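You operate a simulated robot arm through the tools that you are given. There is no shell and no other tool.

You run a simulated robot arm. Do the job below in one go: nothing can be reset, and whatever is moved stays where it is left.

TASK
Open and close the valve levers named on the yellow repair block, then reset the alarm.
Fine: first open the one after OPEN, then close the two after CLOSE, each to its stop, so that one line's lamp goes dark; push the black reset button on the air ring board; leave the other levers and the block.

The check looks at the end state, three seconds after you hand in, the way a careful person would. Anything else that was tipped, shoved, dropped, spilled or broken makes it a failure.

THE ROBOT
A 7-joint arm with a two-finger parallel gripper, fixed in place. Base frame: the origin is at the foot of the arm, x ahead of it, y to its left, z up; the work surface is at about z = 81.4. Lengths are in cm, angles in rad, forces in N, time in s.
With the tool pointing down near the work surface it reaches from about 42 to 92 cm from the base axis. Its first joint turns from -2.496 to 2.496 rad. Payload 3 kg.
The TCP is the grasp point between the finger pads, 3 cm short of the fingertips. In the tool frame z runs along the fingers and y along their closing line. The gripper opens to 9.4 cm. The fingers are 2.8 cm wide and 1 cm thick; the gripper's body (5 by 9.6 cm) begins 5.5 cm behind the TCP.
Orientation is that of the tool frame in the base frame, as a unit quaternion [w, x, y, z]. With the fingers straight down and closing along the base's y, the tool's x points along the base's -x, its y along +y and its z along -z.

THE INTERFACE
- The arm moves only by the tool apply_moves. Its argument "increments" is a list of rows, each an object (a shift or turn left out is 0, a gripper value left out holds the last) with "delta_rot": the turn, a rotation vector about the tool's x, y, z in units of 120 degrees (1.0 is 120 degrees), a list of three; "dp": the shift along the tool's x, y, z in units of 250 mm (1.0 is 250 mm), a list of three; "jaw": the closure, from 0 (fully open) to 1 (shut). In form: [{"delta_rot": [wx, wy, wz], "dp": [tx, ty, tz], "jaw": jaw}, ...]. A call has 1 to 20 rows; each row is the pose to reach, as a shift and turn from the pose commanded when the call began, along the tool's axes at that moment. A call with a number of a shift or a turn outside -1 to 1 is refused whole. A row lasts 0.2 s, in which the tool goes at most 5 cm and 0.15 rad; a call with a longer step from one row to the next is refused whole, and so is a gripper value outside its range. Where a pose cannot be reached the arm comes as near as it can. A force on the tool above 90 N (or 10 N above the force at the start of the call, whichever is more), or a blocked arm, ends the call early, and 0.2 s more pass. The fingers move at their own pace (about 7.2 cm/s each) and stop on an object; they squeeze with about 40 N. The grip force told is the motor's: it shows also when the fingers shut on nothing. Time passes only in rows, and 0.2 s behind the last, so rows that repeat a pose let the fingers close. It gives the time, the measured TCP pose, the force on the tool (base axes), the opening and the grip force at its end, in the units of the frame above (readings bear some noise), with the torque about the TCP (base axes, N m) and any sound that the robot's microphone picked up, and new pictures: "show" is both (left out), scene, wrist or none.
- Cameras (640 x 400 px; columns grow to the right, rows downward): "scene" is fixed at [38.29, 64.64, 144.5]; the picture's right is [-0.99, 0.12, 0.00], its down [0.10, 0.80, -0.59] and it looks along [-0.07, -0.58, -0.81] (base axes); focal length 214 px, centre (320, 200). "wrist" rides on the gripper at [7.6, 1.4, -10.3] in the tool frame; the picture's right is [-0.18, 0.98, 0.00], its down [-0.75, -0.14, -0.64] and it looks along [-0.63, -0.12, 0.77] (tool axes); focal length 243 px, centre (320, 200). There is no depth. A picture from a camera that has moved, and an enlarged one, comes with that camera's place and axes in the base frame and with its lens. The place of the scene camera against the robot may be out by one fixed shift of up to 2.5 cm in any direction.
- close_up(camera, box): a new picture of the part [left, top, right, bottom] of that camera's present view, enlarged. It takes no simulated time.
- hand_in(): hands the job in; it is judged then, once.

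Places have to be worked out from the pictures, the camera data and where the tool is seen. Open the gripper and draw the arm clear of the work before you hand the job in, unless the task says otherwise.

The tools are called after "Request:" as a command line: name --argument value ..., lists and objects as JSON in quotes. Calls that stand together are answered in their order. apply_moves: Moves the arm, as the interface text tells. Its arguments: {"type":"object","properties":{"increments":{"type":"array"},"show":{"type":"string","enum":["both","scene","wrist","none"]}},"required":["increments"]} The other tools are called the same way: close_up (camera, box) takes an enlarged picture of a part of a camera's view; hand_in () hands the job in.

At the start:

```text
clock: 0.0
tool_pos: [59.54, 23.16, 121.71]
tcp_rot: [-0.001, 0.0, 1.0, 0.0]
wrist_force: [0.2, -0.5, 0.0]
ft_torque: [0.01, 0.0, 0.04]
width: 9.4
gripper_force: 0.0
```

scene: 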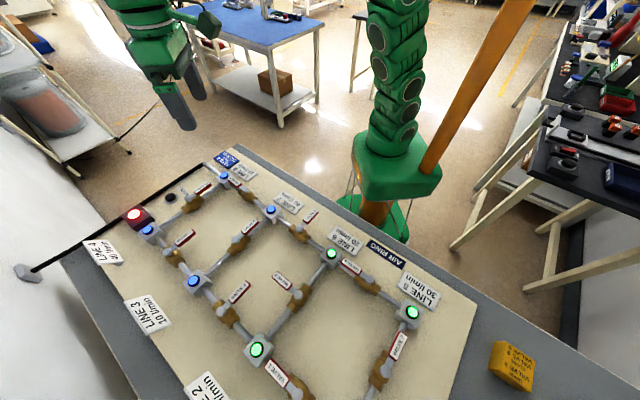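
wrist: 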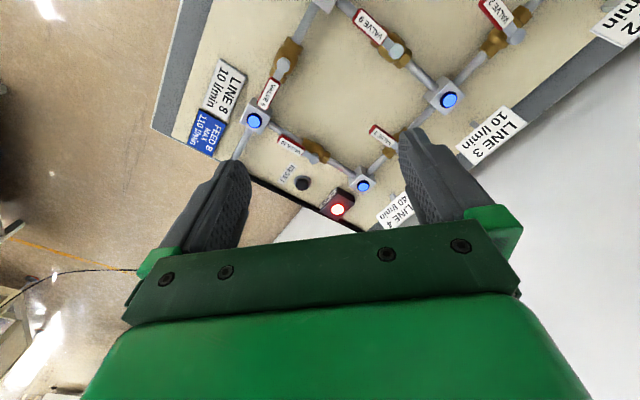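

I'll start by enlarging the scene to read the yellow block and the labels on the air ring board.

Request:
close_up --camera "scene" --box '[470, 320, 560, 400]'

Request:
close_up --camera "scene" --box '[100, 140, 300, 265]'

Request:
close_up --camera "scene" --box '[240, 200, 460, 400]'

Request:
close_up --camera "wrist" --box '[180, 0, 640, 240]'

```text
5.00 times, centred on (515, 360) of scene
camera zoom: at [38.29, 64.64, 144.5], right [-0.99, 0.12, 0.0], down [0.1, 0.8, -0.59], along [-0.07, -0.58, -0.81], focal length 1072 px, centre (-655, -600)
```

zoom: 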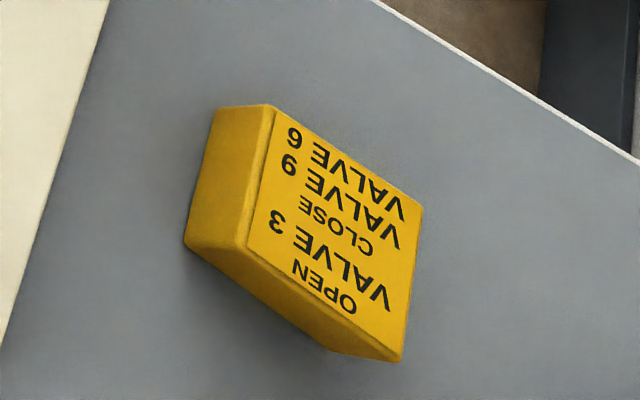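

```text
3.20 times, centred on (200, 202) of scene
camera zoom: at [38.29, 64.64, 144.5], right [-0.99, 0.12, 0.0], down [0.1, 0.8, -0.59], along [-0.07, -0.58, -0.81], focal length 686 px, centre (704, 192)
```

zoom: 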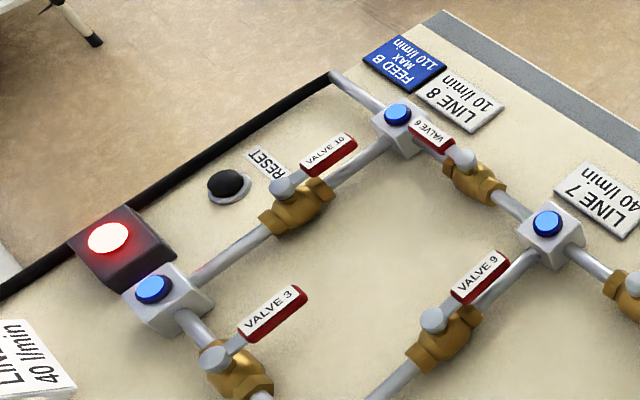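

```text
2.00 times, centred on (350, 300) of scene
camera zoom: at [38.29, 64.64, 144.5], right [-0.99, 0.12, 0.0], down [0.1, 0.8, -0.59], along [-0.07, -0.58, -0.81], focal length 429 px, centre (260, 0)
```

zoom: 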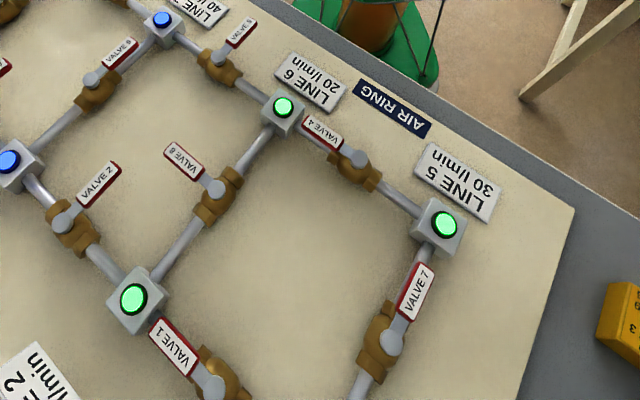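

```text
1.39 times, centred on (410, 120) of wrist
camera zoom: at [51.8, 24.53, 132.23], right [0.18, 0.98, 0.0], down [0.75, -0.14, 0.64], along [0.63, -0.12, -0.77], focal length 338 px, centre (195, 311)
```

zoom: 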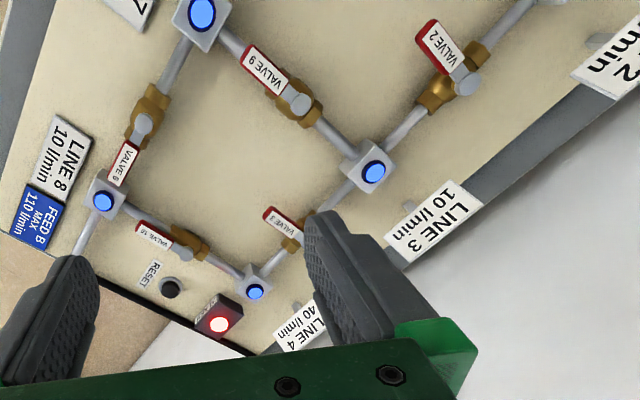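

The block reads OPEN VALVE 3, CLOSE VALVE 9 and VALVE 6. Valve 3's lever lies across its pipe near (78, 36), and 9 and 6 lie along their pipes. I'll move the wrist closer over valve 3 to see lever heights and stops.

Request:
apply_moves --increments '[{"dp": [-0.1, 0.088, 0.11]}, {"dp": [-0.2, 0.176, 0.22]}, {"dp": [-0.3, 0.264, 0.33]}, {"dp": [-0.4, 0.352, 0.44]}, {"dp": [-0.5, 0.44, 0.548]}, {"dp": [-0.5, 0.44, 0.548]}]' --show "both"

Request:
close_up --camera "scene" --box '[485, 338, 535, 388]'

```text
clock: 1.4
tool_pos: [72.07, 34.12, 108.03]
tcp_rot: [0.0, -0.001, 1.0, 0.0]
wrist_force: [0.3, -0.5, -0.5]
ft_torque: [0.0, -0.02, -0.02]
width: 9.39
gripper_force: 0.0
camera wrist: at [64.28, 35.52, 118.4], right [0.18, 0.98, 0.0], down [0.75, -0.14, 0.64], along [0.63, -0.12, -0.77], focal length 243 px, centre (320, 200)
```

scene: 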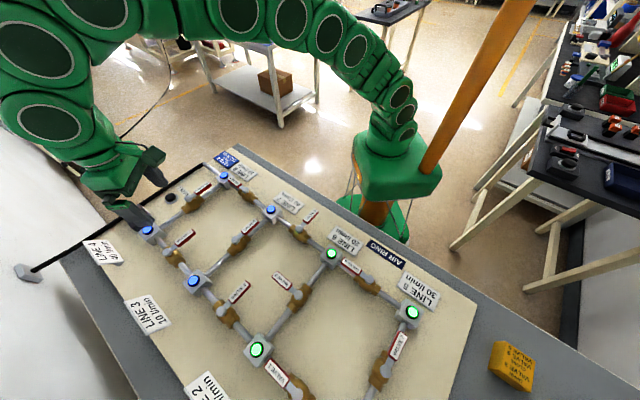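
wrist: 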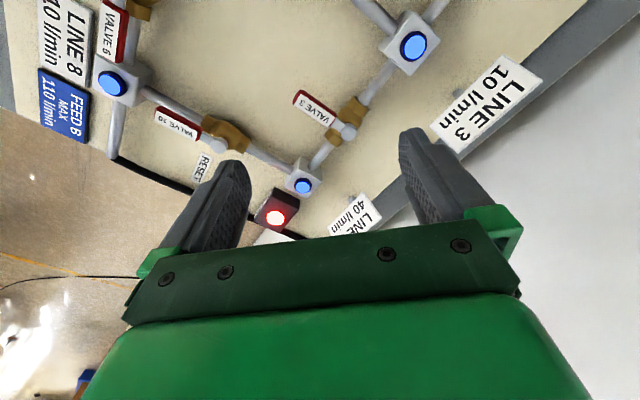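

```text
8.00 times, centred on (510, 363) of scene
camera zoom: at [38.29, 64.64, 144.5], right [-0.99, 0.12, 0.0], down [0.1, 0.8, -0.59], along [-0.07, -0.58, -0.81], focal length 1716 px, centre (-1200, -1104)
```

zoom: 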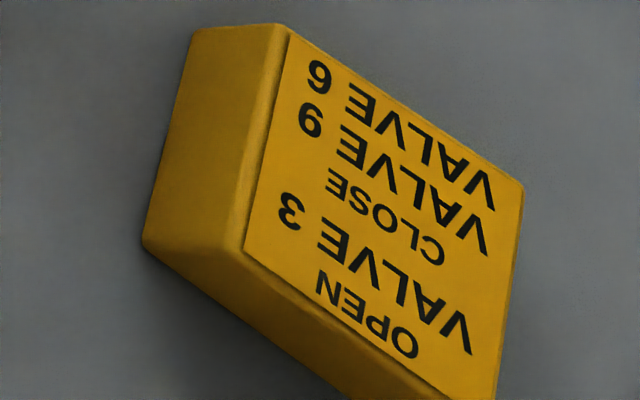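

The block text is confirmed: OPEN 3, CLOSE 9 and 6. Now I'm enlarging the wrist view of valve 3 and its neighbours.

Request:
close_up --camera "wrist" --box '[270, 60, 430, 210]'

Request:
close_up --camera "wrist" --box '[90, 60, 330, 240]'

Request:
close_up --camera "scene" --box '[80, 140, 240, 260]'

```text
2.67 times, centred on (350, 135) of wrist
camera zoom: at [64.28, 35.52, 118.4], right [0.18, 0.98, 0.0], down [0.75, -0.14, 0.64], along [0.63, -0.12, -0.77], focal length 647 px, centre (240, 373)
```

zoom: 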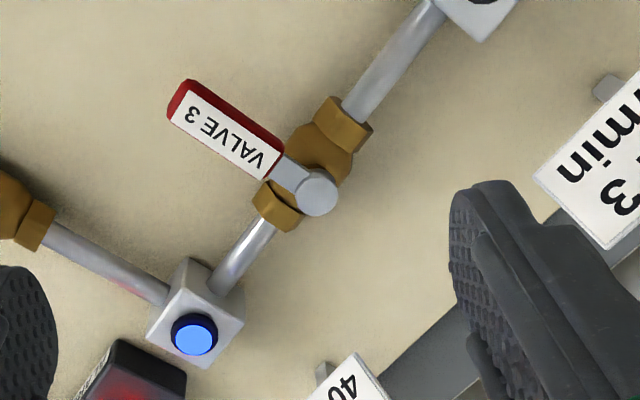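

```text
2.22 times, centred on (210, 150) of wrist
camera zoom: at [64.28, 35.52, 118.4], right [0.18, 0.98, 0.0], down [0.75, -0.14, 0.64], along [0.63, -0.12, -0.77], focal length 539 px, centre (564, 311)
```

zoom: 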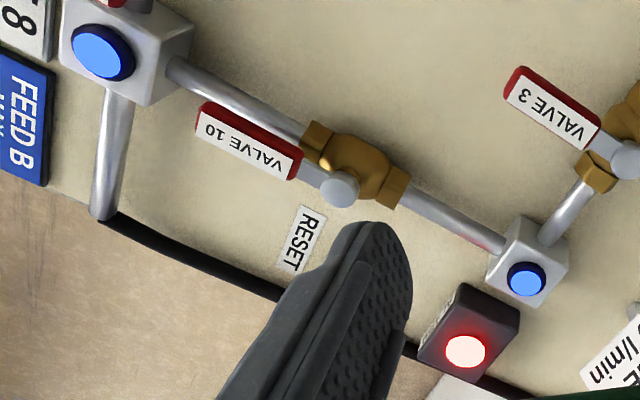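

```text
3.33 times, centred on (160, 200) of scene
camera zoom: at [38.29, 64.64, 144.5], right [-0.99, 0.12, 0.0], down [0.1, 0.8, -0.59], along [-0.07, -0.58, -0.81], focal length 715 px, centre (853, 200)
```

zoom: 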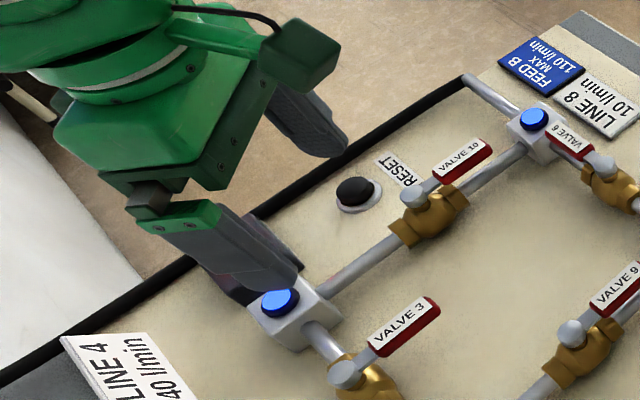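

Triangulating the two wrist views, the L4 lamp is at about (87.2, 28.3, 86.4). Valve 3's stem is near (78.8, 37) with its handle end near (73.4, 30.9, 86.5). Every lever seems to swing only between the base directions −135° and −45°. I'll turn the tool −45° and come lower behind lever 3 for a closer look at heights.

Request:
apply_moves --increments '[{"dp": [0.003, 0.01, 0.07], "delta_rot": [0, 0, 0.06]}, {"dp": [0.006, 0.02, 0.14], "delta_rot": [0, 0, 0.12]}, {"dp": [0.009, 0.03, 0.2], "delta_rot": [0, 0, 0.18]}, {"dp": [0.012, 0.04, 0.26], "delta_rot": [0, 0, 0.24]}, {"dp": [0.014, 0.05, 0.32], "delta_rot": [0, 0, 0.3]}, {"dp": [0.015, 0.059, 0.36], "delta_rot": [0, 0, 0.36]}, {"dp": [0.015, 0.059, 0.4], "delta_rot": [0, 0, 0.375]}, {"dp": [0.015, 0.059, 0.4], "delta_rot": [0, 0, 0.375]}]' --show "both"

Request:
close_up --camera "wrist" --box '[200, 0, 440, 200]'

```text
clock: 3.2
tool_pos: [71.8, 35.61, 98.08]
tcp_rot: [0.0, 0.383, 0.924, 0.0]
wrist_force: [0.5, -0.1, 0.5]
ft_torque: [0.01, -0.03, 0.01]
width: 9.38
gripper_force: 0.0
camera wrist: at [67.23, 42.04, 108.46], right [0.83, 0.56, 0.0], down [0.43, -0.63, 0.64], along [0.36, -0.53, -0.77], focal length 243 px, centre (320, 200)
```

scene: 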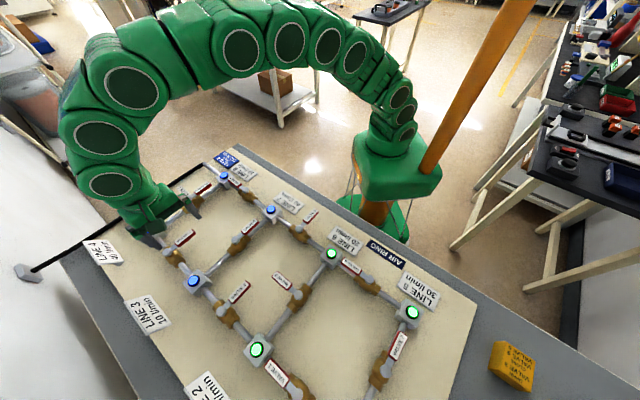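
wrist: 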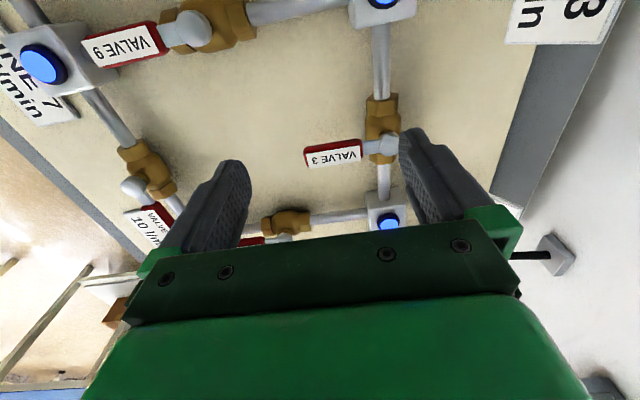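

```text
2.00 times, centred on (320, 100) of wrist
camera zoom: at [67.23, 42.04, 108.46], right [0.83, 0.56, 0.0], down [0.43, -0.63, 0.64], along [0.36, -0.53, -0.77], focal length 485 px, centre (320, 400)
```

zoom: 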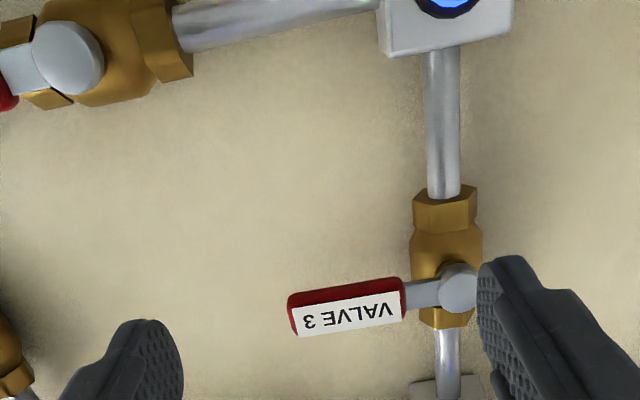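

I estimate valve 3's stem cap top at (79.05, 37.0, 86.6) and the handle top at z ≈ 87. I'm zooming in further on the lever's side to measure its thickness and its clearance above the pipe.

Request:
close_up --camera "wrist" --box '[330, 120, 420, 176]'

Request:
close_up --camera "wrist" --box '[70, 0, 270, 125]'

Request:
close_up --camera "scene" --box '[150, 200, 270, 280]'

```text
7.11 times, centred on (375, 148) of wrist
camera zoom: at [67.23, 42.04, 108.46], right [0.83, 0.56, 0.0], down [0.43, -0.63, 0.64], along [0.36, -0.53, -0.77], focal length 1725 px, centre (-71, 570)
```

zoom: 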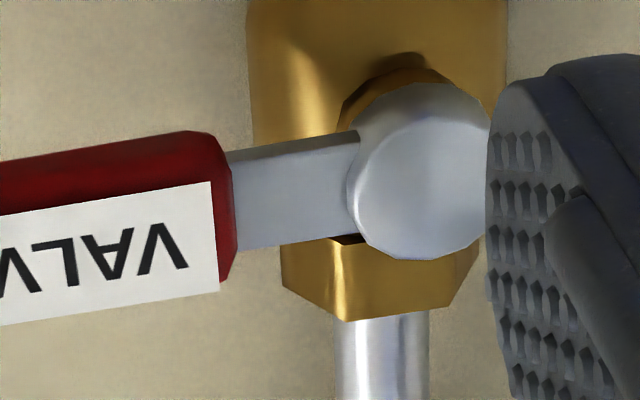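

```text
3.20 times, centred on (170, 62) of wrist
camera zoom: at [67.23, 42.04, 108.46], right [0.83, 0.56, 0.0], down [0.43, -0.63, 0.64], along [0.36, -0.53, -0.77], focal length 776 px, centre (800, 640)
```

zoom: 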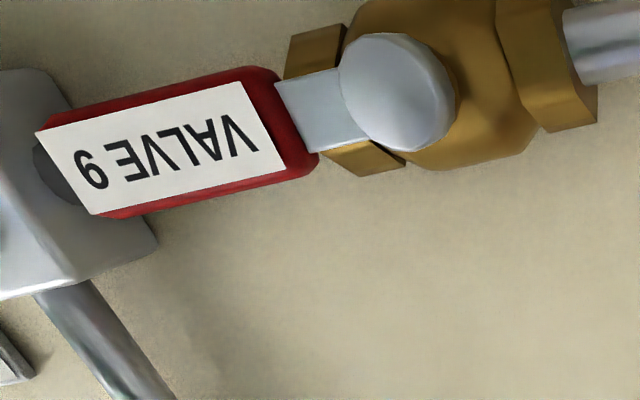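

```text
5.00 times, centred on (210, 240) of scene
camera zoom: at [38.29, 64.64, 144.5], right [-0.99, 0.12, 0.0], down [0.1, 0.8, -0.59], along [-0.07, -0.58, -0.81], focal length 1072 px, centre (870, 0)
```

zoom: 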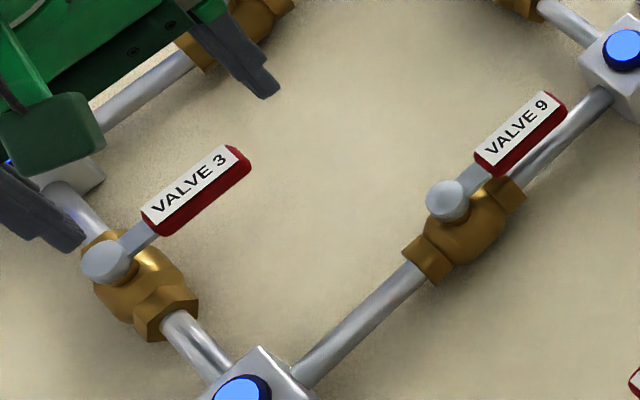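

Lever 3's grip top is at z ≈ 87.9 and about 1.1 cm thick, roughly 8 cm long from stem (78.7, 37.0), and the pipe top is near 85.4. I'll close the fingers above the free board area beside the grip, then lower the tips to about z 86 without touching the lever.

Request:
apply_moves --increments '[{"jaw": 1}, {"jaw": 1}, {"jaw": 1}, {"jaw": 1}, {"dp": [-0.01, 0, 0.1], "jaw": 1}, {"dp": [-0.02, 0.002, 0.2], "jaw": 1}, {"dp": [-0.022, 0.002, 0.28], "jaw": 1}, {"dp": [-0.022, 0.002, 0.34], "jaw": 1}, {"dp": [-0.022, 0.002, 0.365], "jaw": 1}, {"dp": [-0.022, 0.002, 0.365], "jaw": 1}]' --show "both"

Request:
close_up --camera "wrist" --box '[220, 60, 440, 220]'

Request:
close_up --camera "scene" --box '[120, 180, 260, 280]'

```text
clock: 5.4
tool_pos: [72.12, 35.35, 88.91]
tcp_rot: [0.0, 0.383, 0.924, 0.0]
wrist_force: [0.4, -0.1, -0.3]
ft_torque: [0.0, 0.01, 0.01]
width: 0.01
gripper_force: 33.4
camera wrist: at [67.51, 41.67, 99.34], right [0.82, 0.57, 0.0], down [0.43, -0.63, 0.64], along [0.36, -0.53, -0.77], focal length 243 px, centre (320, 200)
```

scene: 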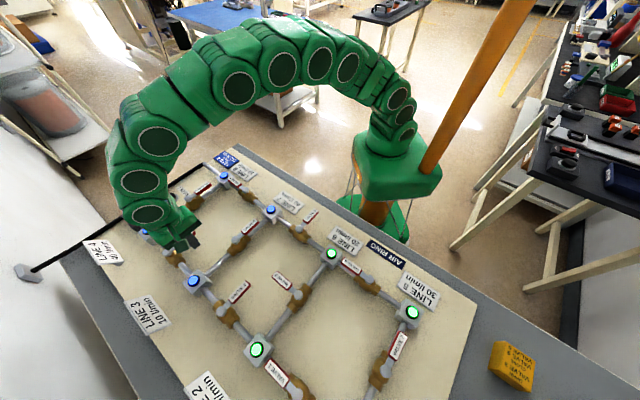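
wrist: 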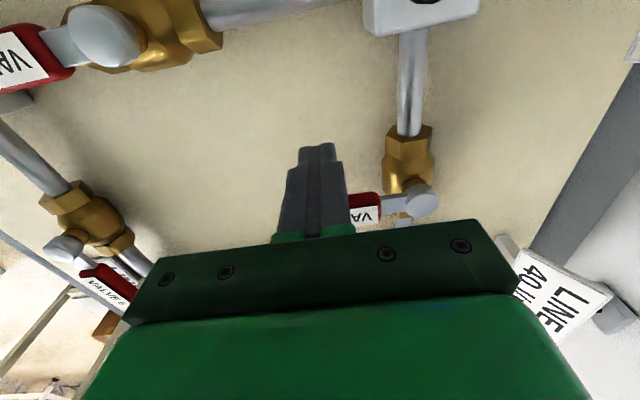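

```text
2.50 times, centred on (330, 140) of wrist
camera zoom: at [67.51, 41.67, 99.34], right [0.82, 0.57, 0.0], down [0.43, -0.63, 0.64], along [0.36, -0.53, -0.77], focal length 606 px, centre (295, 350)
```

zoom: 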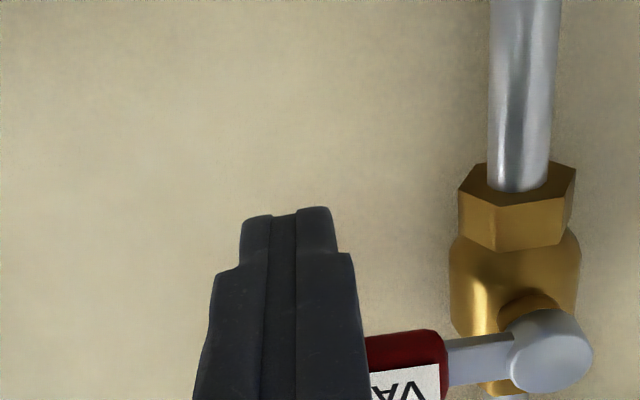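

```text
4.00 times, centred on (190, 230) of scene
camera zoom: at [38.29, 64.64, 144.5], right [-0.99, 0.12, 0.0], down [0.1, 0.8, -0.59], along [-0.07, -0.58, -0.81], focal length 858 px, centre (840, 80)
```

zoom: 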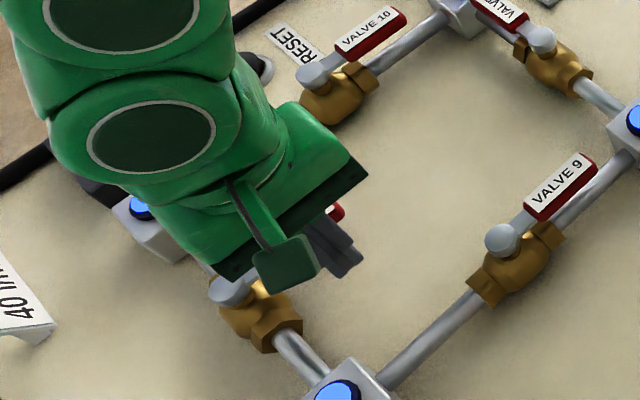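

The closed tips are at about z 85.9, next to the red grip of lever 3 with about a 1 cm gap. I'll sweep the first 45° of the arc about the stem, pushing the grip counter-clockwise, and check the response.

Request:
apply_moves --increments '[{"dp": [-0.0456, 0.0008, 0], "jaw": 1}, {"dp": [-0.0767, -0.0095, 0], "delta_rot": [0, 0, -0.0625], "jaw": 1}, {"dp": [-0.1088, -0.0156, 0], "delta_rot": [0, 0, -0.125], "jaw": 1}, {"dp": [-0.1416, -0.0175, 0], "delta_rot": [0, 0, -0.1875], "jaw": 1}, {"dp": [-0.1742, -0.0151, 0], "delta_rot": [0, 0, -0.25], "jaw": 1}, {"dp": [-0.2063, -0.0085, 0], "delta_rot": [0, 0, -0.3125], "jaw": 1}, {"dp": [-0.2372, 0.0023, 0], "delta_rot": [0, 0, -0.375], "jaw": 1}]' --show "both"

Request:
close_up --camera "scene" --box '[120, 180, 260, 280]'

```text
clock: 7.0
tool_pos: [76.34, 31.11, 89.11]
tcp_rot: [0.0, -0.002, 1.0, 0.0]
wrist_force: [0.2, 0.9, -0.1]
ft_torque: [0.01, 0.0, 0.0]
width: 0.01
gripper_force: 33.1
camera wrist: at [68.56, 32.47, 99.42], right [0.18, 0.98, 0.0], down [0.75, -0.14, 0.64], along [0.63, -0.12, -0.77], focal length 243 px, centre (320, 200)
```

scene: 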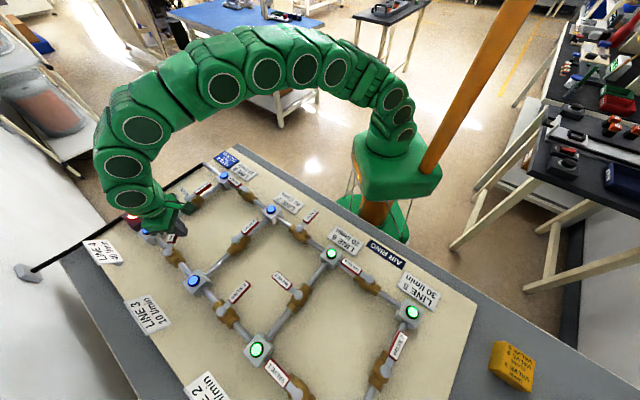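
wrist: 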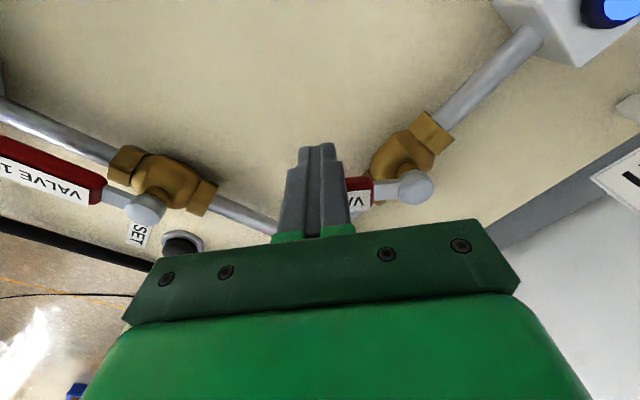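

```text
4.00 times, centred on (190, 230) of scene
camera zoom: at [38.29, 64.64, 144.5], right [-0.99, 0.12, 0.0], down [0.1, 0.8, -0.59], along [-0.07, -0.58, -0.81], focal length 858 px, centre (840, 80)
```

zoom: 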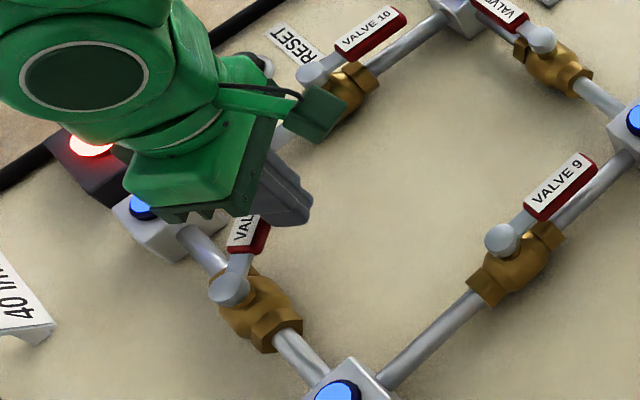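

Lever 3 followed the fingers to about 45° with almost no force. I'll continue the arc to 90°, up to its stop.

Request:
apply_moves --increments '[{"dp": [-0.0311, -0.0103, 0], "delta_rot": [0, 0, -0.0625], "jaw": 1}, {"dp": [-0.0632, -0.0164, 0], "delta_rot": [0, 0, -0.125], "jaw": 1}, {"dp": [-0.096, -0.0184, 0], "delta_rot": [0, 0, -0.1875], "jaw": 1}, {"dp": [-0.1286, -0.0159, 0], "delta_rot": [0, 0, -0.25], "jaw": 1}, {"dp": [-0.1606, -0.0093, 0], "delta_rot": [0, 0, -0.3125], "jaw": 1}, {"dp": [-0.1916, 0.0015, 0], "delta_rot": [0, 0, -0.375], "jaw": 1}]' --show "both"

Request:
close_up --camera "scene" --box '[100, 180, 240, 280]'

```text
clock: 8.4
tool_pos: [81.15, 31.15, 89.07]
tcp_rot: [-0.001, -0.385, 0.923, 0.0]
wrist_force: [-1.4, -0.5, -0.3]
ft_torque: [-0.02, -0.02, -0.01]
width: 0.0
gripper_force: 33.4
camera wrist: at [74.68, 26.72, 99.32], right [-0.57, 0.82, 0.0], down [0.63, 0.44, 0.64], along [0.53, 0.36, -0.77], focal length 243 px, centre (320, 200)
```

scene: 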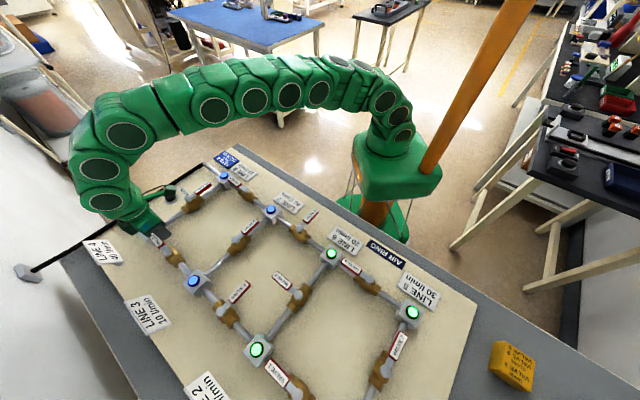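
wrist: 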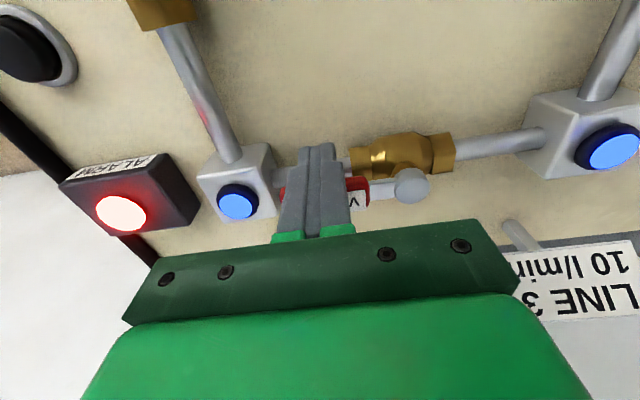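

```text
4.00 times, centred on (170, 230) of scene
camera zoom: at [38.29, 64.64, 144.5], right [-0.99, 0.12, 0.0], down [0.1, 0.8, -0.59], along [-0.07, -0.58, -0.81], focal length 858 px, centre (920, 80)
```

zoom: 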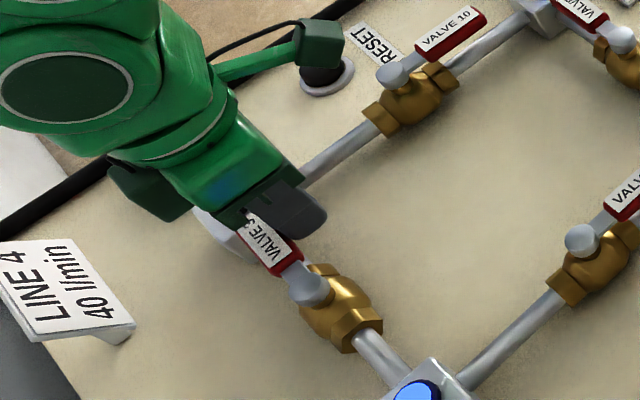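

Lever 3 now lies nearly along its pipe, with only about 1.5 N of contact force. I'll push a few millimetres further to find the stop.

Request:
apply_moves --increments '[{"dp": [-0.006, 0, 0], "jaw": 1}, {"dp": [-0.012, 0, 0], "jaw": 1}, {"dp": [-0.016, 0, 0], "jaw": 1}]' --show "wrist"

Request:
close_up --camera "wrist" --box '[220, 100, 480, 250]'

Request:
close_up --camera "scene" --box '[120, 200, 220, 280]'

```text
clock: 9.2
tool_pos: [81.17, 31.26, 89.12]
tcp_rot: [-0.002, -0.383, 0.924, 0.0]
wrist_force: [-39.4, -26.2, 1.5]
ft_torque: [-0.4, 0.64, 0.23]
width: 0.0
gripper_force: 32.9
camera wrist: at [74.85, 26.88, 99.41], right [-0.56, 0.83, 0.0], down [0.63, 0.43, 0.64], along [0.53, 0.36, -0.77], focal length 243 px, centre (320, 200)
```

wrist: 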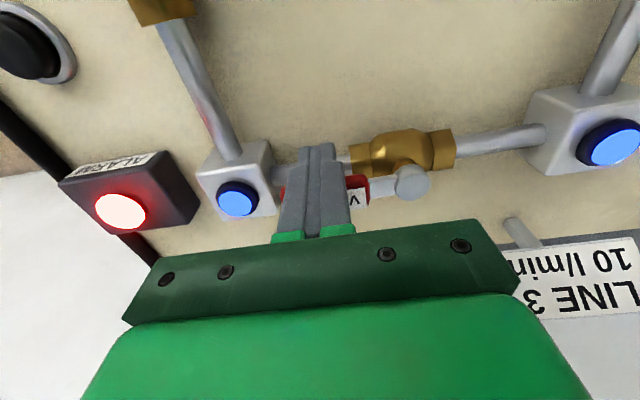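

```text
2.46 times, centred on (350, 175) of wrist
camera zoom: at [74.85, 26.88, 99.41], right [-0.56, 0.83, 0.0], down [0.63, 0.43, 0.64], along [0.53, 0.36, -0.77], focal length 597 px, centre (246, 262)
```

zoom: 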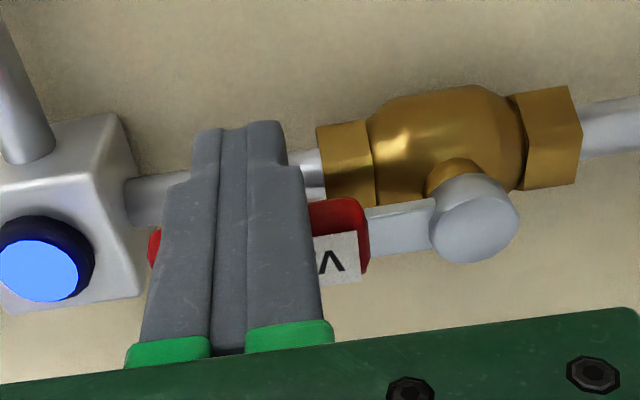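

```text
5.00 times, centred on (170, 240) of scene
camera zoom: at [38.29, 64.64, 144.5], right [-0.99, 0.12, 0.0], down [0.1, 0.8, -0.59], along [-0.07, -0.58, -0.81], focal length 1072 px, centre (1070, 0)
```

zoom: 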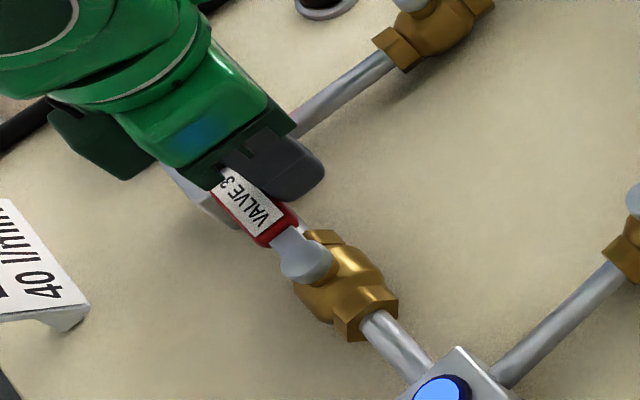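

Resistance of about 47 N with no further motion means lever 3 is against its stop, along the pipe. I'll back off toward the open board, lift clear, and check.

Request:
apply_moves --increments '[{"dp": [0.03, 0, 0], "jaw": 1}, {"dp": [0.1, 0, 0], "jaw": 1}, {"dp": [0.1, 0, -0.1], "jaw": 1}, {"dp": [0.1, 0, -0.25], "jaw": 1}, {"dp": [0.1, 0, -0.4], "jaw": 0.3}, {"dp": [0.1, 0, -0.5], "jaw": 0}, {"dp": [0.1, 0, -0.5], "jaw": 0}, {"dp": [0.1, 0, -0.5], "jaw": 0}]' --show "both"

Request:
close_up --camera "wrist" --box '[200, 40, 500, 230]'

Request:
close_up --camera "scene" --box '[100, 150, 260, 270]'

```text
clock: 11.0
tool_pos: [79.6, 29.75, 101.53]
tcp_rot: [0.0, -0.382, 0.924, 0.0]
wrist_force: [0.1, 1.4, 0.6]
ft_torque: [-0.03, 0.02, -0.02]
width: 9.41
gripper_force: 0.2
camera wrist: at [73.02, 25.32, 111.91], right [-0.57, 0.82, 0.0], down [0.63, 0.43, 0.64], along [0.53, 0.36, -0.77], focal length 243 px, centre (320, 200)
```

scene: 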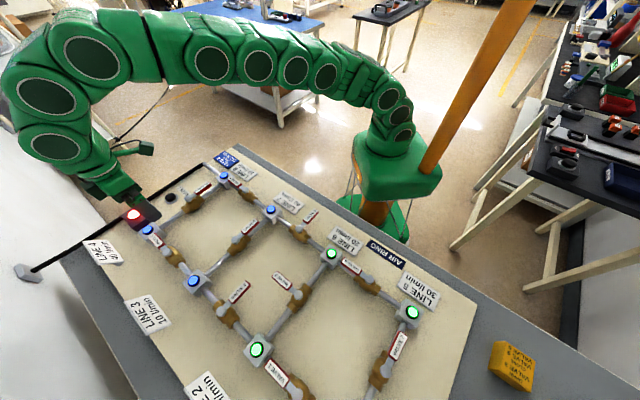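
wrist: 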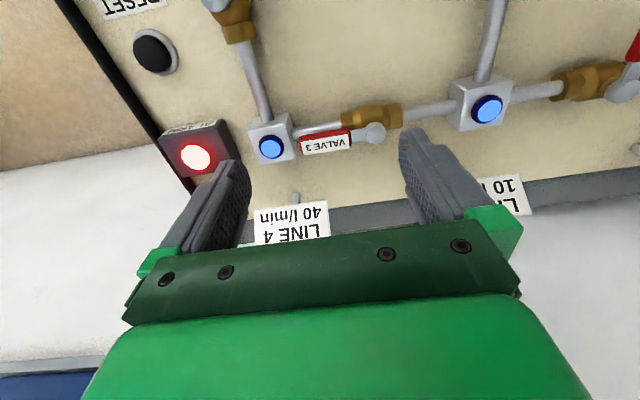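

```text
2.11 times, centred on (350, 135) of wrist
camera zoom: at [73.02, 25.32, 111.91], right [-0.57, 0.82, 0.0], down [0.63, 0.43, 0.64], along [0.53, 0.36, -0.77], focal length 511 px, centre (257, 337)
```

zoom: 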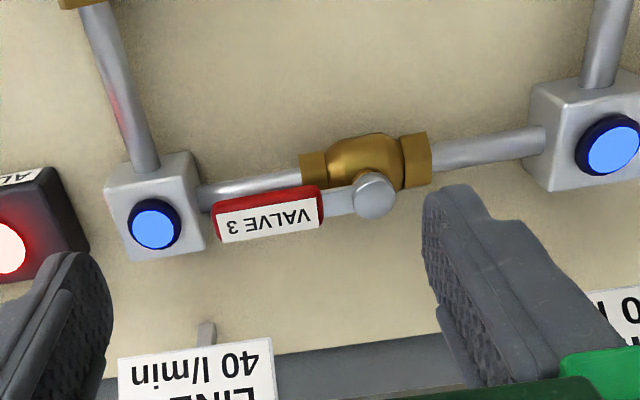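

```text
3.33 times, centred on (180, 210) of scene
camera zoom: at [38.29, 64.64, 144.5], right [-0.99, 0.12, 0.0], down [0.1, 0.8, -0.59], along [-0.07, -0.58, -0.81], focal length 715 px, centre (787, 167)
```

zoom: 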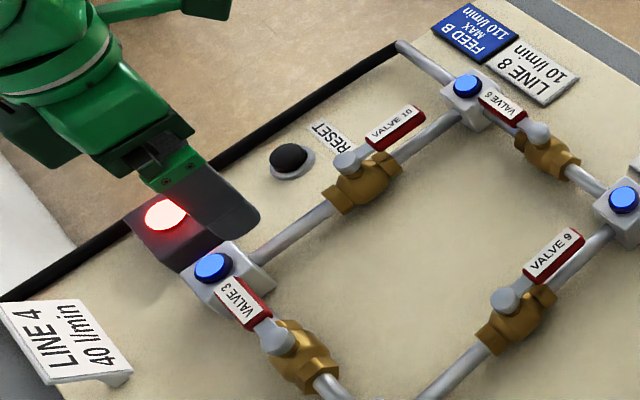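

Valve 3 is open, along its pipe and pointing at the L4 node. Next is valve 9, whose stem I place near (60.9, 35.6) with the grip toward L7. I'll go above the side of its grip, turning the tool back so it pushes toward −45°.

Request:
apply_moves --increments '[{"dp": [0.0496, 0.0701, 0.01], "delta_rot": [0, 0, 0.0625]}, {"dp": [0.0992, 0.1402, 0.02], "delta_rot": [0, 0, 0.125]}, {"dp": [0.1488, 0.2103, 0.03], "delta_rot": [0, 0, 0.1875]}, {"dp": [0.1984, 0.2804, 0.04], "delta_rot": [0, 0, 0.25]}, {"dp": [0.248, 0.3505, 0.05], "delta_rot": [0, 0, 0.3125]}, {"dp": [0.2976, 0.4206, 0.06], "delta_rot": [0, 0, 0.375]}, {"dp": [0.3472, 0.4907, 0.07], "delta_rot": [0, 0, 0.4375]}, {"dp": [0.3968, 0.5608, 0.08], "delta_rot": [0, 0, 0.5]}, {"dp": [0.4464, 0.6309, 0.09], "delta_rot": [0, 0, 0.5625]}, {"dp": [0.496, 0.701, 0.1], "delta_rot": [0, 0, 0.625]}, {"dp": [0.5456, 0.7711, 0.11], "delta_rot": [0, 0, 0.6875]}, {"dp": [0.595, 0.841, 0.12], "delta_rot": [0, 0, 0.75]}, {"dp": [0.595, 0.841, 0.12], "delta_rot": [0, 0, 0.75]}]' --show "both"

Request:
close_up --camera "wrist" --box '[230, 40, 430, 190]'

Request:
close_up --camera "scene" --box '[170, 150, 330, 270]'

```text
clock: 13.8
tool_pos: [54.09, 33.88, 98.49]
tcp_rot: [0.0, 0.383, 0.924, 0.0]
wrist_force: [-0.6, -0.3, -0.4]
ft_torque: [0.02, 0.01, -0.01]
width: 9.43
gripper_force: 0.2
camera wrist: at [49.6, 40.27, 108.78], right [0.83, 0.56, 0.0], down [0.43, -0.63, 0.64], along [0.36, -0.53, -0.77], focal length 243 px, centre (320, 200)
```

scene: 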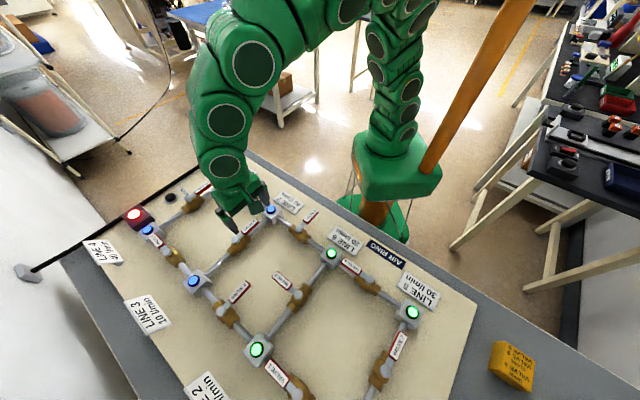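
wrist: 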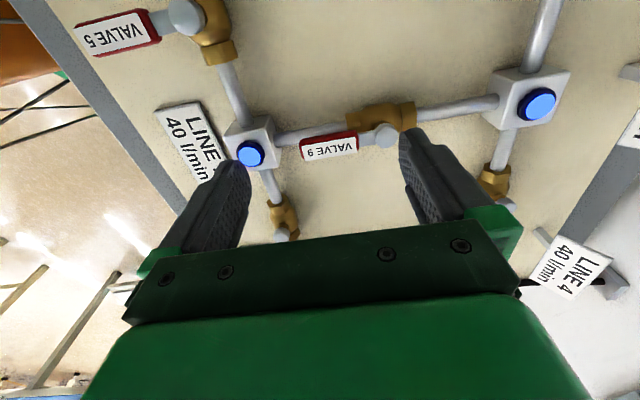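

```text
2.67 times, centred on (330, 115) of wrist
camera zoom: at [49.6, 40.27, 108.78], right [0.83, 0.56, 0.0], down [0.43, -0.63, 0.64], along [0.36, -0.53, -0.77], focal length 647 px, centre (293, 427)
```

zoom: 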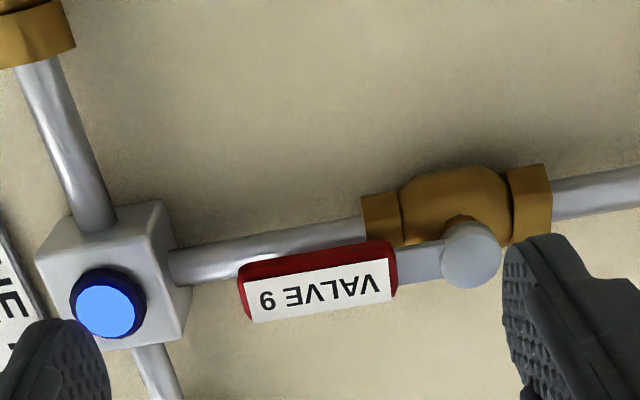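

```text
3.33 times, centred on (250, 210) of scene
camera zoom: at [38.29, 64.64, 144.5], right [-0.99, 0.12, 0.0], down [0.1, 0.8, -0.59], along [-0.07, -0.58, -0.81], focal length 715 px, centre (553, 167)
```

zoom: 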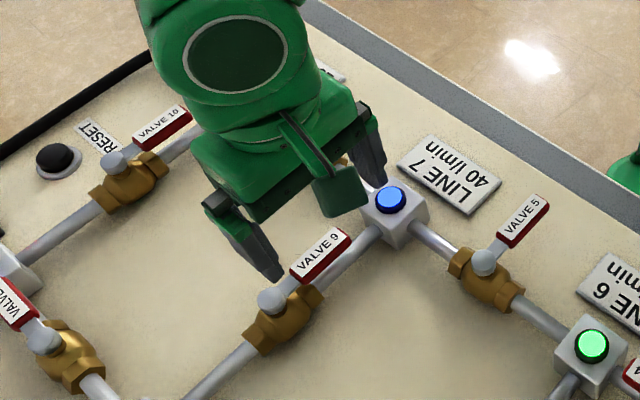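

Valve 9's stem is at (60.7, 35.4), its grip top at z ≈ 87.5 and the pipe top near 84.5, so tips at z ≈ 86 will pass over the pipe. I'll close the fingers and descend beside the grip with about a 1.2 cm gap.

Request:
apply_moves --increments '[{"jaw": 1}, {"jaw": 1}, {"jaw": 1}, {"jaw": 1}, {"dp": [0, -0.001, 0.1], "jaw": 1}, {"dp": [0, -0.001, 0.2], "jaw": 1}, {"dp": [0, -0.001, 0.28], "jaw": 1}, {"dp": [0, -0.001, 0.35], "jaw": 1}, {"dp": [0, -0.001, 0.38], "jaw": 1}, {"dp": [0, -0.001, 0.38], "jaw": 1}]' --show "both"

Request:
close_up --camera "wrist" --box '[220, 60, 440, 220]'

Request:
close_up --camera "scene" --box '[190, 170, 310, 260]'

```text
clock: 16.0
tool_pos: [54.27, 33.98, 89.12]
tcp_rot: [0.0, 0.383, 0.924, 0.001]
wrist_force: [-0.3, 0.2, 0.1]
ft_torque: [-0.02, -0.01, -0.01]
width: 0.0
gripper_force: 32.8
camera wrist: at [49.76, 40.29, 99.44], right [0.82, 0.57, 0.0], down [0.43, -0.63, 0.64], along [0.36, -0.53, -0.77], focal length 243 px, centre (320, 200)
```

scene: 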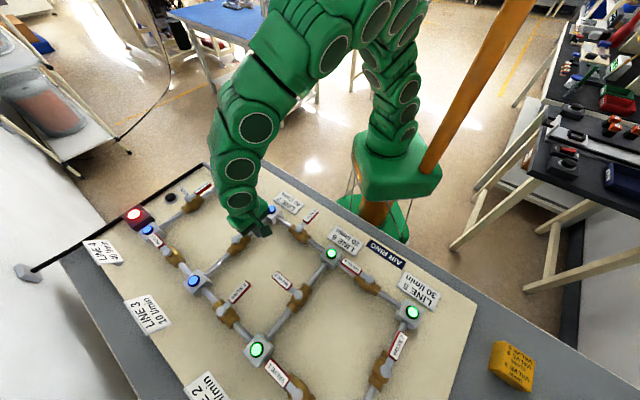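
wrist: 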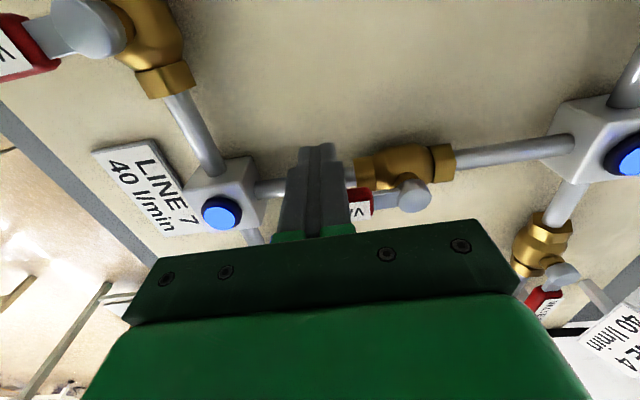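

```text
2.50 times, centred on (330, 140) of wrist
camera zoom: at [49.76, 40.29, 99.44], right [0.82, 0.57, 0.0], down [0.43, -0.63, 0.64], along [0.36, -0.53, -0.77], focal length 606 px, centre (295, 350)
```

zoom: 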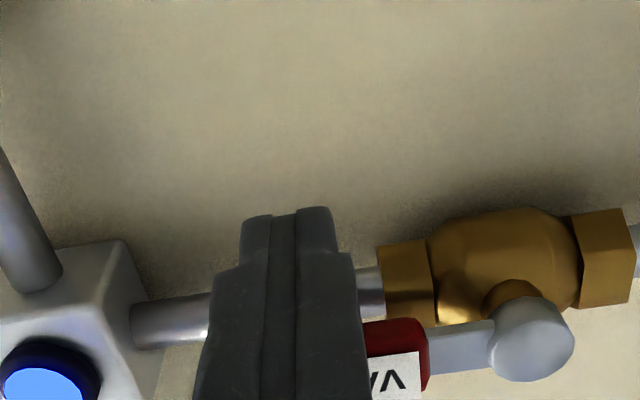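

```text
4.44 times, centred on (250, 215) of scene
camera zoom: at [38.29, 64.64, 144.5], right [-0.99, 0.12, 0.0], down [0.1, 0.8, -0.59], along [-0.07, -0.58, -0.81], focal length 953 px, centre (631, 133)
```

zoom: 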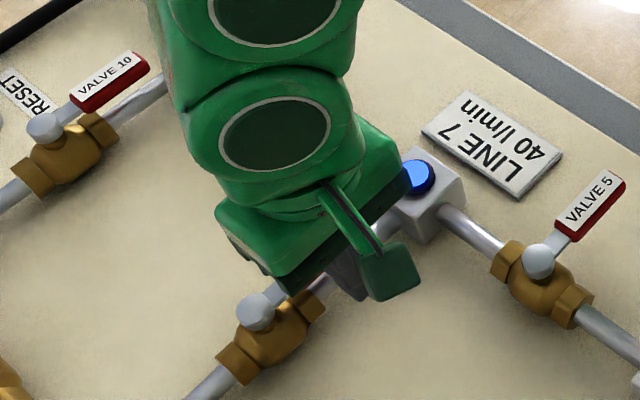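

Position relative to lever 9 matches the start I used for lever 3. I'll sweep the first 45°, crossing over the pipe with about 1.5 cm clearance.

Request:
apply_moves --increments '[{"dp": [-0.0456, -0.002, 0], "jaw": 1}, {"dp": [-0.0767, -0.0125, 0], "delta_rot": [0, 0, -0.0625], "jaw": 1}, {"dp": [-0.1088, -0.0186, 0], "delta_rot": [0, 0, -0.125], "jaw": 1}, {"dp": [-0.1416, -0.0205, 0], "delta_rot": [0, 0, -0.1875], "jaw": 1}, {"dp": [-0.1742, -0.0181, 0], "delta_rot": [0, 0, -0.25], "jaw": 1}, {"dp": [-0.2063, -0.0115, 0], "delta_rot": [0, 0, -0.3125], "jaw": 1}, {"dp": [-0.2372, -0.0007, 0], "delta_rot": [0, 0, -0.375], "jaw": 1}]' --show "both"

Request:
close_up --camera "scene" --box '[170, 150, 310, 260]'

```text
clock: 17.6
tool_pos: [58.38, 29.73, 89.15]
tcp_rot: [0.001, -0.001, 1.0, -0.001]
wrist_force: [0.3, -0.2, 0.1]
ft_torque: [0.02, -0.01, 0.03]
width: 0.0
gripper_force: 33.0
camera wrist: at [50.63, 31.11, 99.38], right [0.18, 0.98, 0.0], down [0.75, -0.14, 0.64], along [0.63, -0.12, -0.77], focal length 243 px, centre (320, 200)
```

scene: 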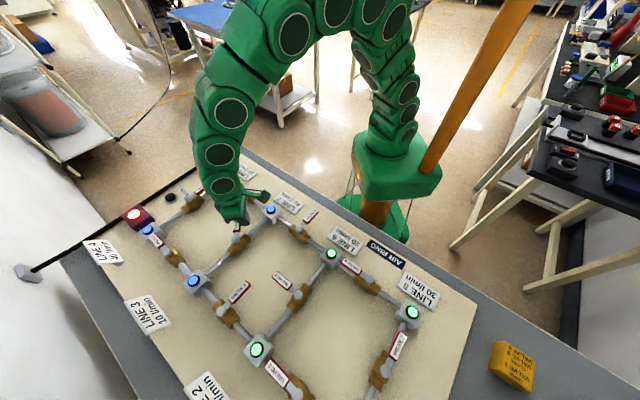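
wrist: 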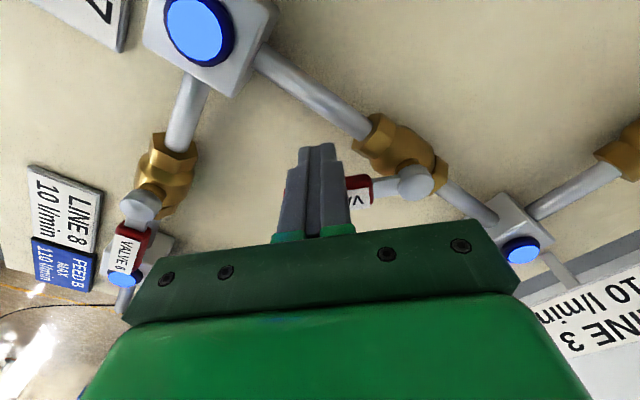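

```text
3.64 times, centred on (240, 205) of scene
camera zoom: at [38.29, 64.64, 144.5], right [-0.99, 0.12, 0.0], down [0.1, 0.8, -0.59], along [-0.07, -0.58, -0.81], focal length 780 px, centre (611, 182)
```

zoom: 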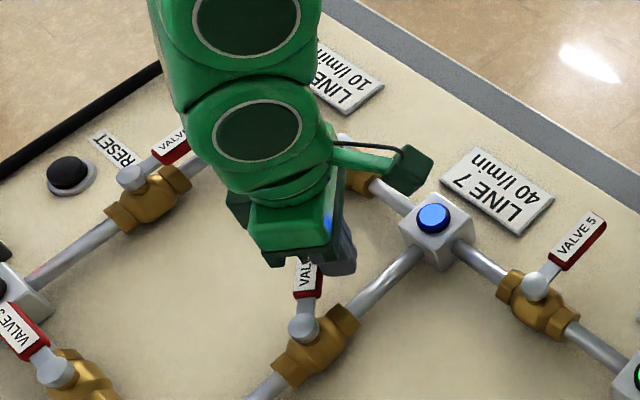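

Lever 9 is halfway round with negligible force. I'll continue to 90° and slightly past to reach its stop.

Request:
apply_moves --increments '[{"dp": [-0.0311, -0.0103, 0], "delta_rot": [0, 0, -0.0625], "jaw": 1}, {"dp": [-0.0632, -0.0164, 0], "delta_rot": [0, 0, -0.125], "jaw": 1}, {"dp": [-0.096, -0.0184, 0], "delta_rot": [0, 0, -0.1875], "jaw": 1}, {"dp": [-0.1286, -0.0159, 0], "delta_rot": [0, 0, -0.25], "jaw": 1}, {"dp": [-0.1606, -0.0093, 0], "delta_rot": [0, 0, -0.3125], "jaw": 1}, {"dp": [-0.1916, 0.0015, 0], "delta_rot": [0, 0, -0.375], "jaw": 1}]' --show "both"

Request:
close_up --camera "scene" --box '[170, 150, 310, 260]'

```text
clock: 19.0
tool_pos: [63.12, 29.63, 88.94]
tcp_rot: [-0.004, -0.384, 0.923, 0.0]
wrist_force: [-26.0, -15.4, 4.7]
ft_torque: [-0.26, 0.3, 0.15]
width: 0.0
gripper_force: 33.1
camera wrist: at [56.56, 25.35, 99.39], right [-0.57, 0.82, 0.0], down [0.64, 0.44, 0.64], along [0.52, 0.36, -0.77], focal length 243 px, centre (320, 200)
```

scene: 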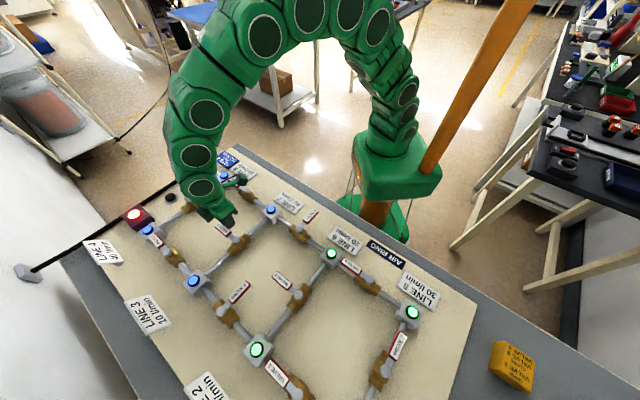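
wrist: 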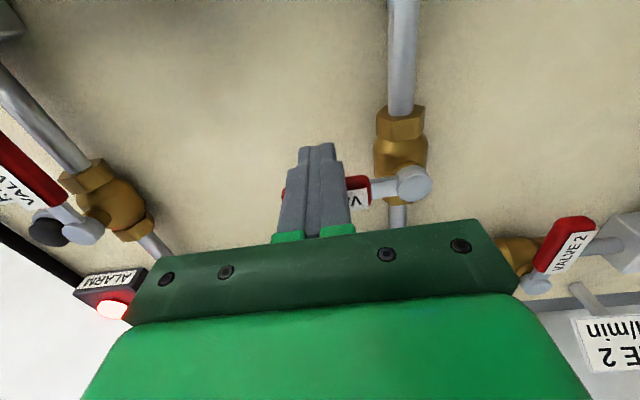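

```text
3.64 times, centred on (240, 205) of scene
camera zoom: at [38.29, 64.64, 144.5], right [-0.99, 0.12, 0.0], down [0.1, 0.8, -0.59], along [-0.07, -0.58, -0.81], focal length 780 px, centre (611, 182)
```

zoom: 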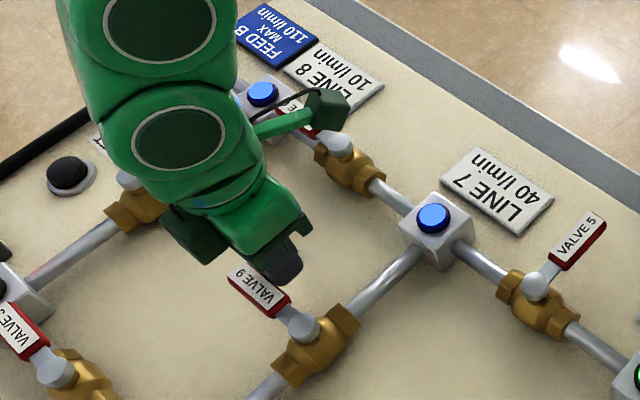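

The force is about 30 N against the push, so lever 9 looks to be at its stop, across its pipe. I'll press about 1.5 mm more to confirm.

Request:
apply_moves --increments '[{"dp": [-0.004, 0, 0], "jaw": 1}, {"dp": [-0.007, 0, 0], "jaw": 1}]' --show "none"

```text
clock: 19.6
tool_pos: [63.05, 29.72, 88.94]
tcp_rot: [-0.004, -0.383, 0.924, 0.0]
wrist_force: [-62.4, -38.4, 2.9]
ft_torque: [-0.49, 1.11, 0.36]
width: 0.05
gripper_force: 33.1
```

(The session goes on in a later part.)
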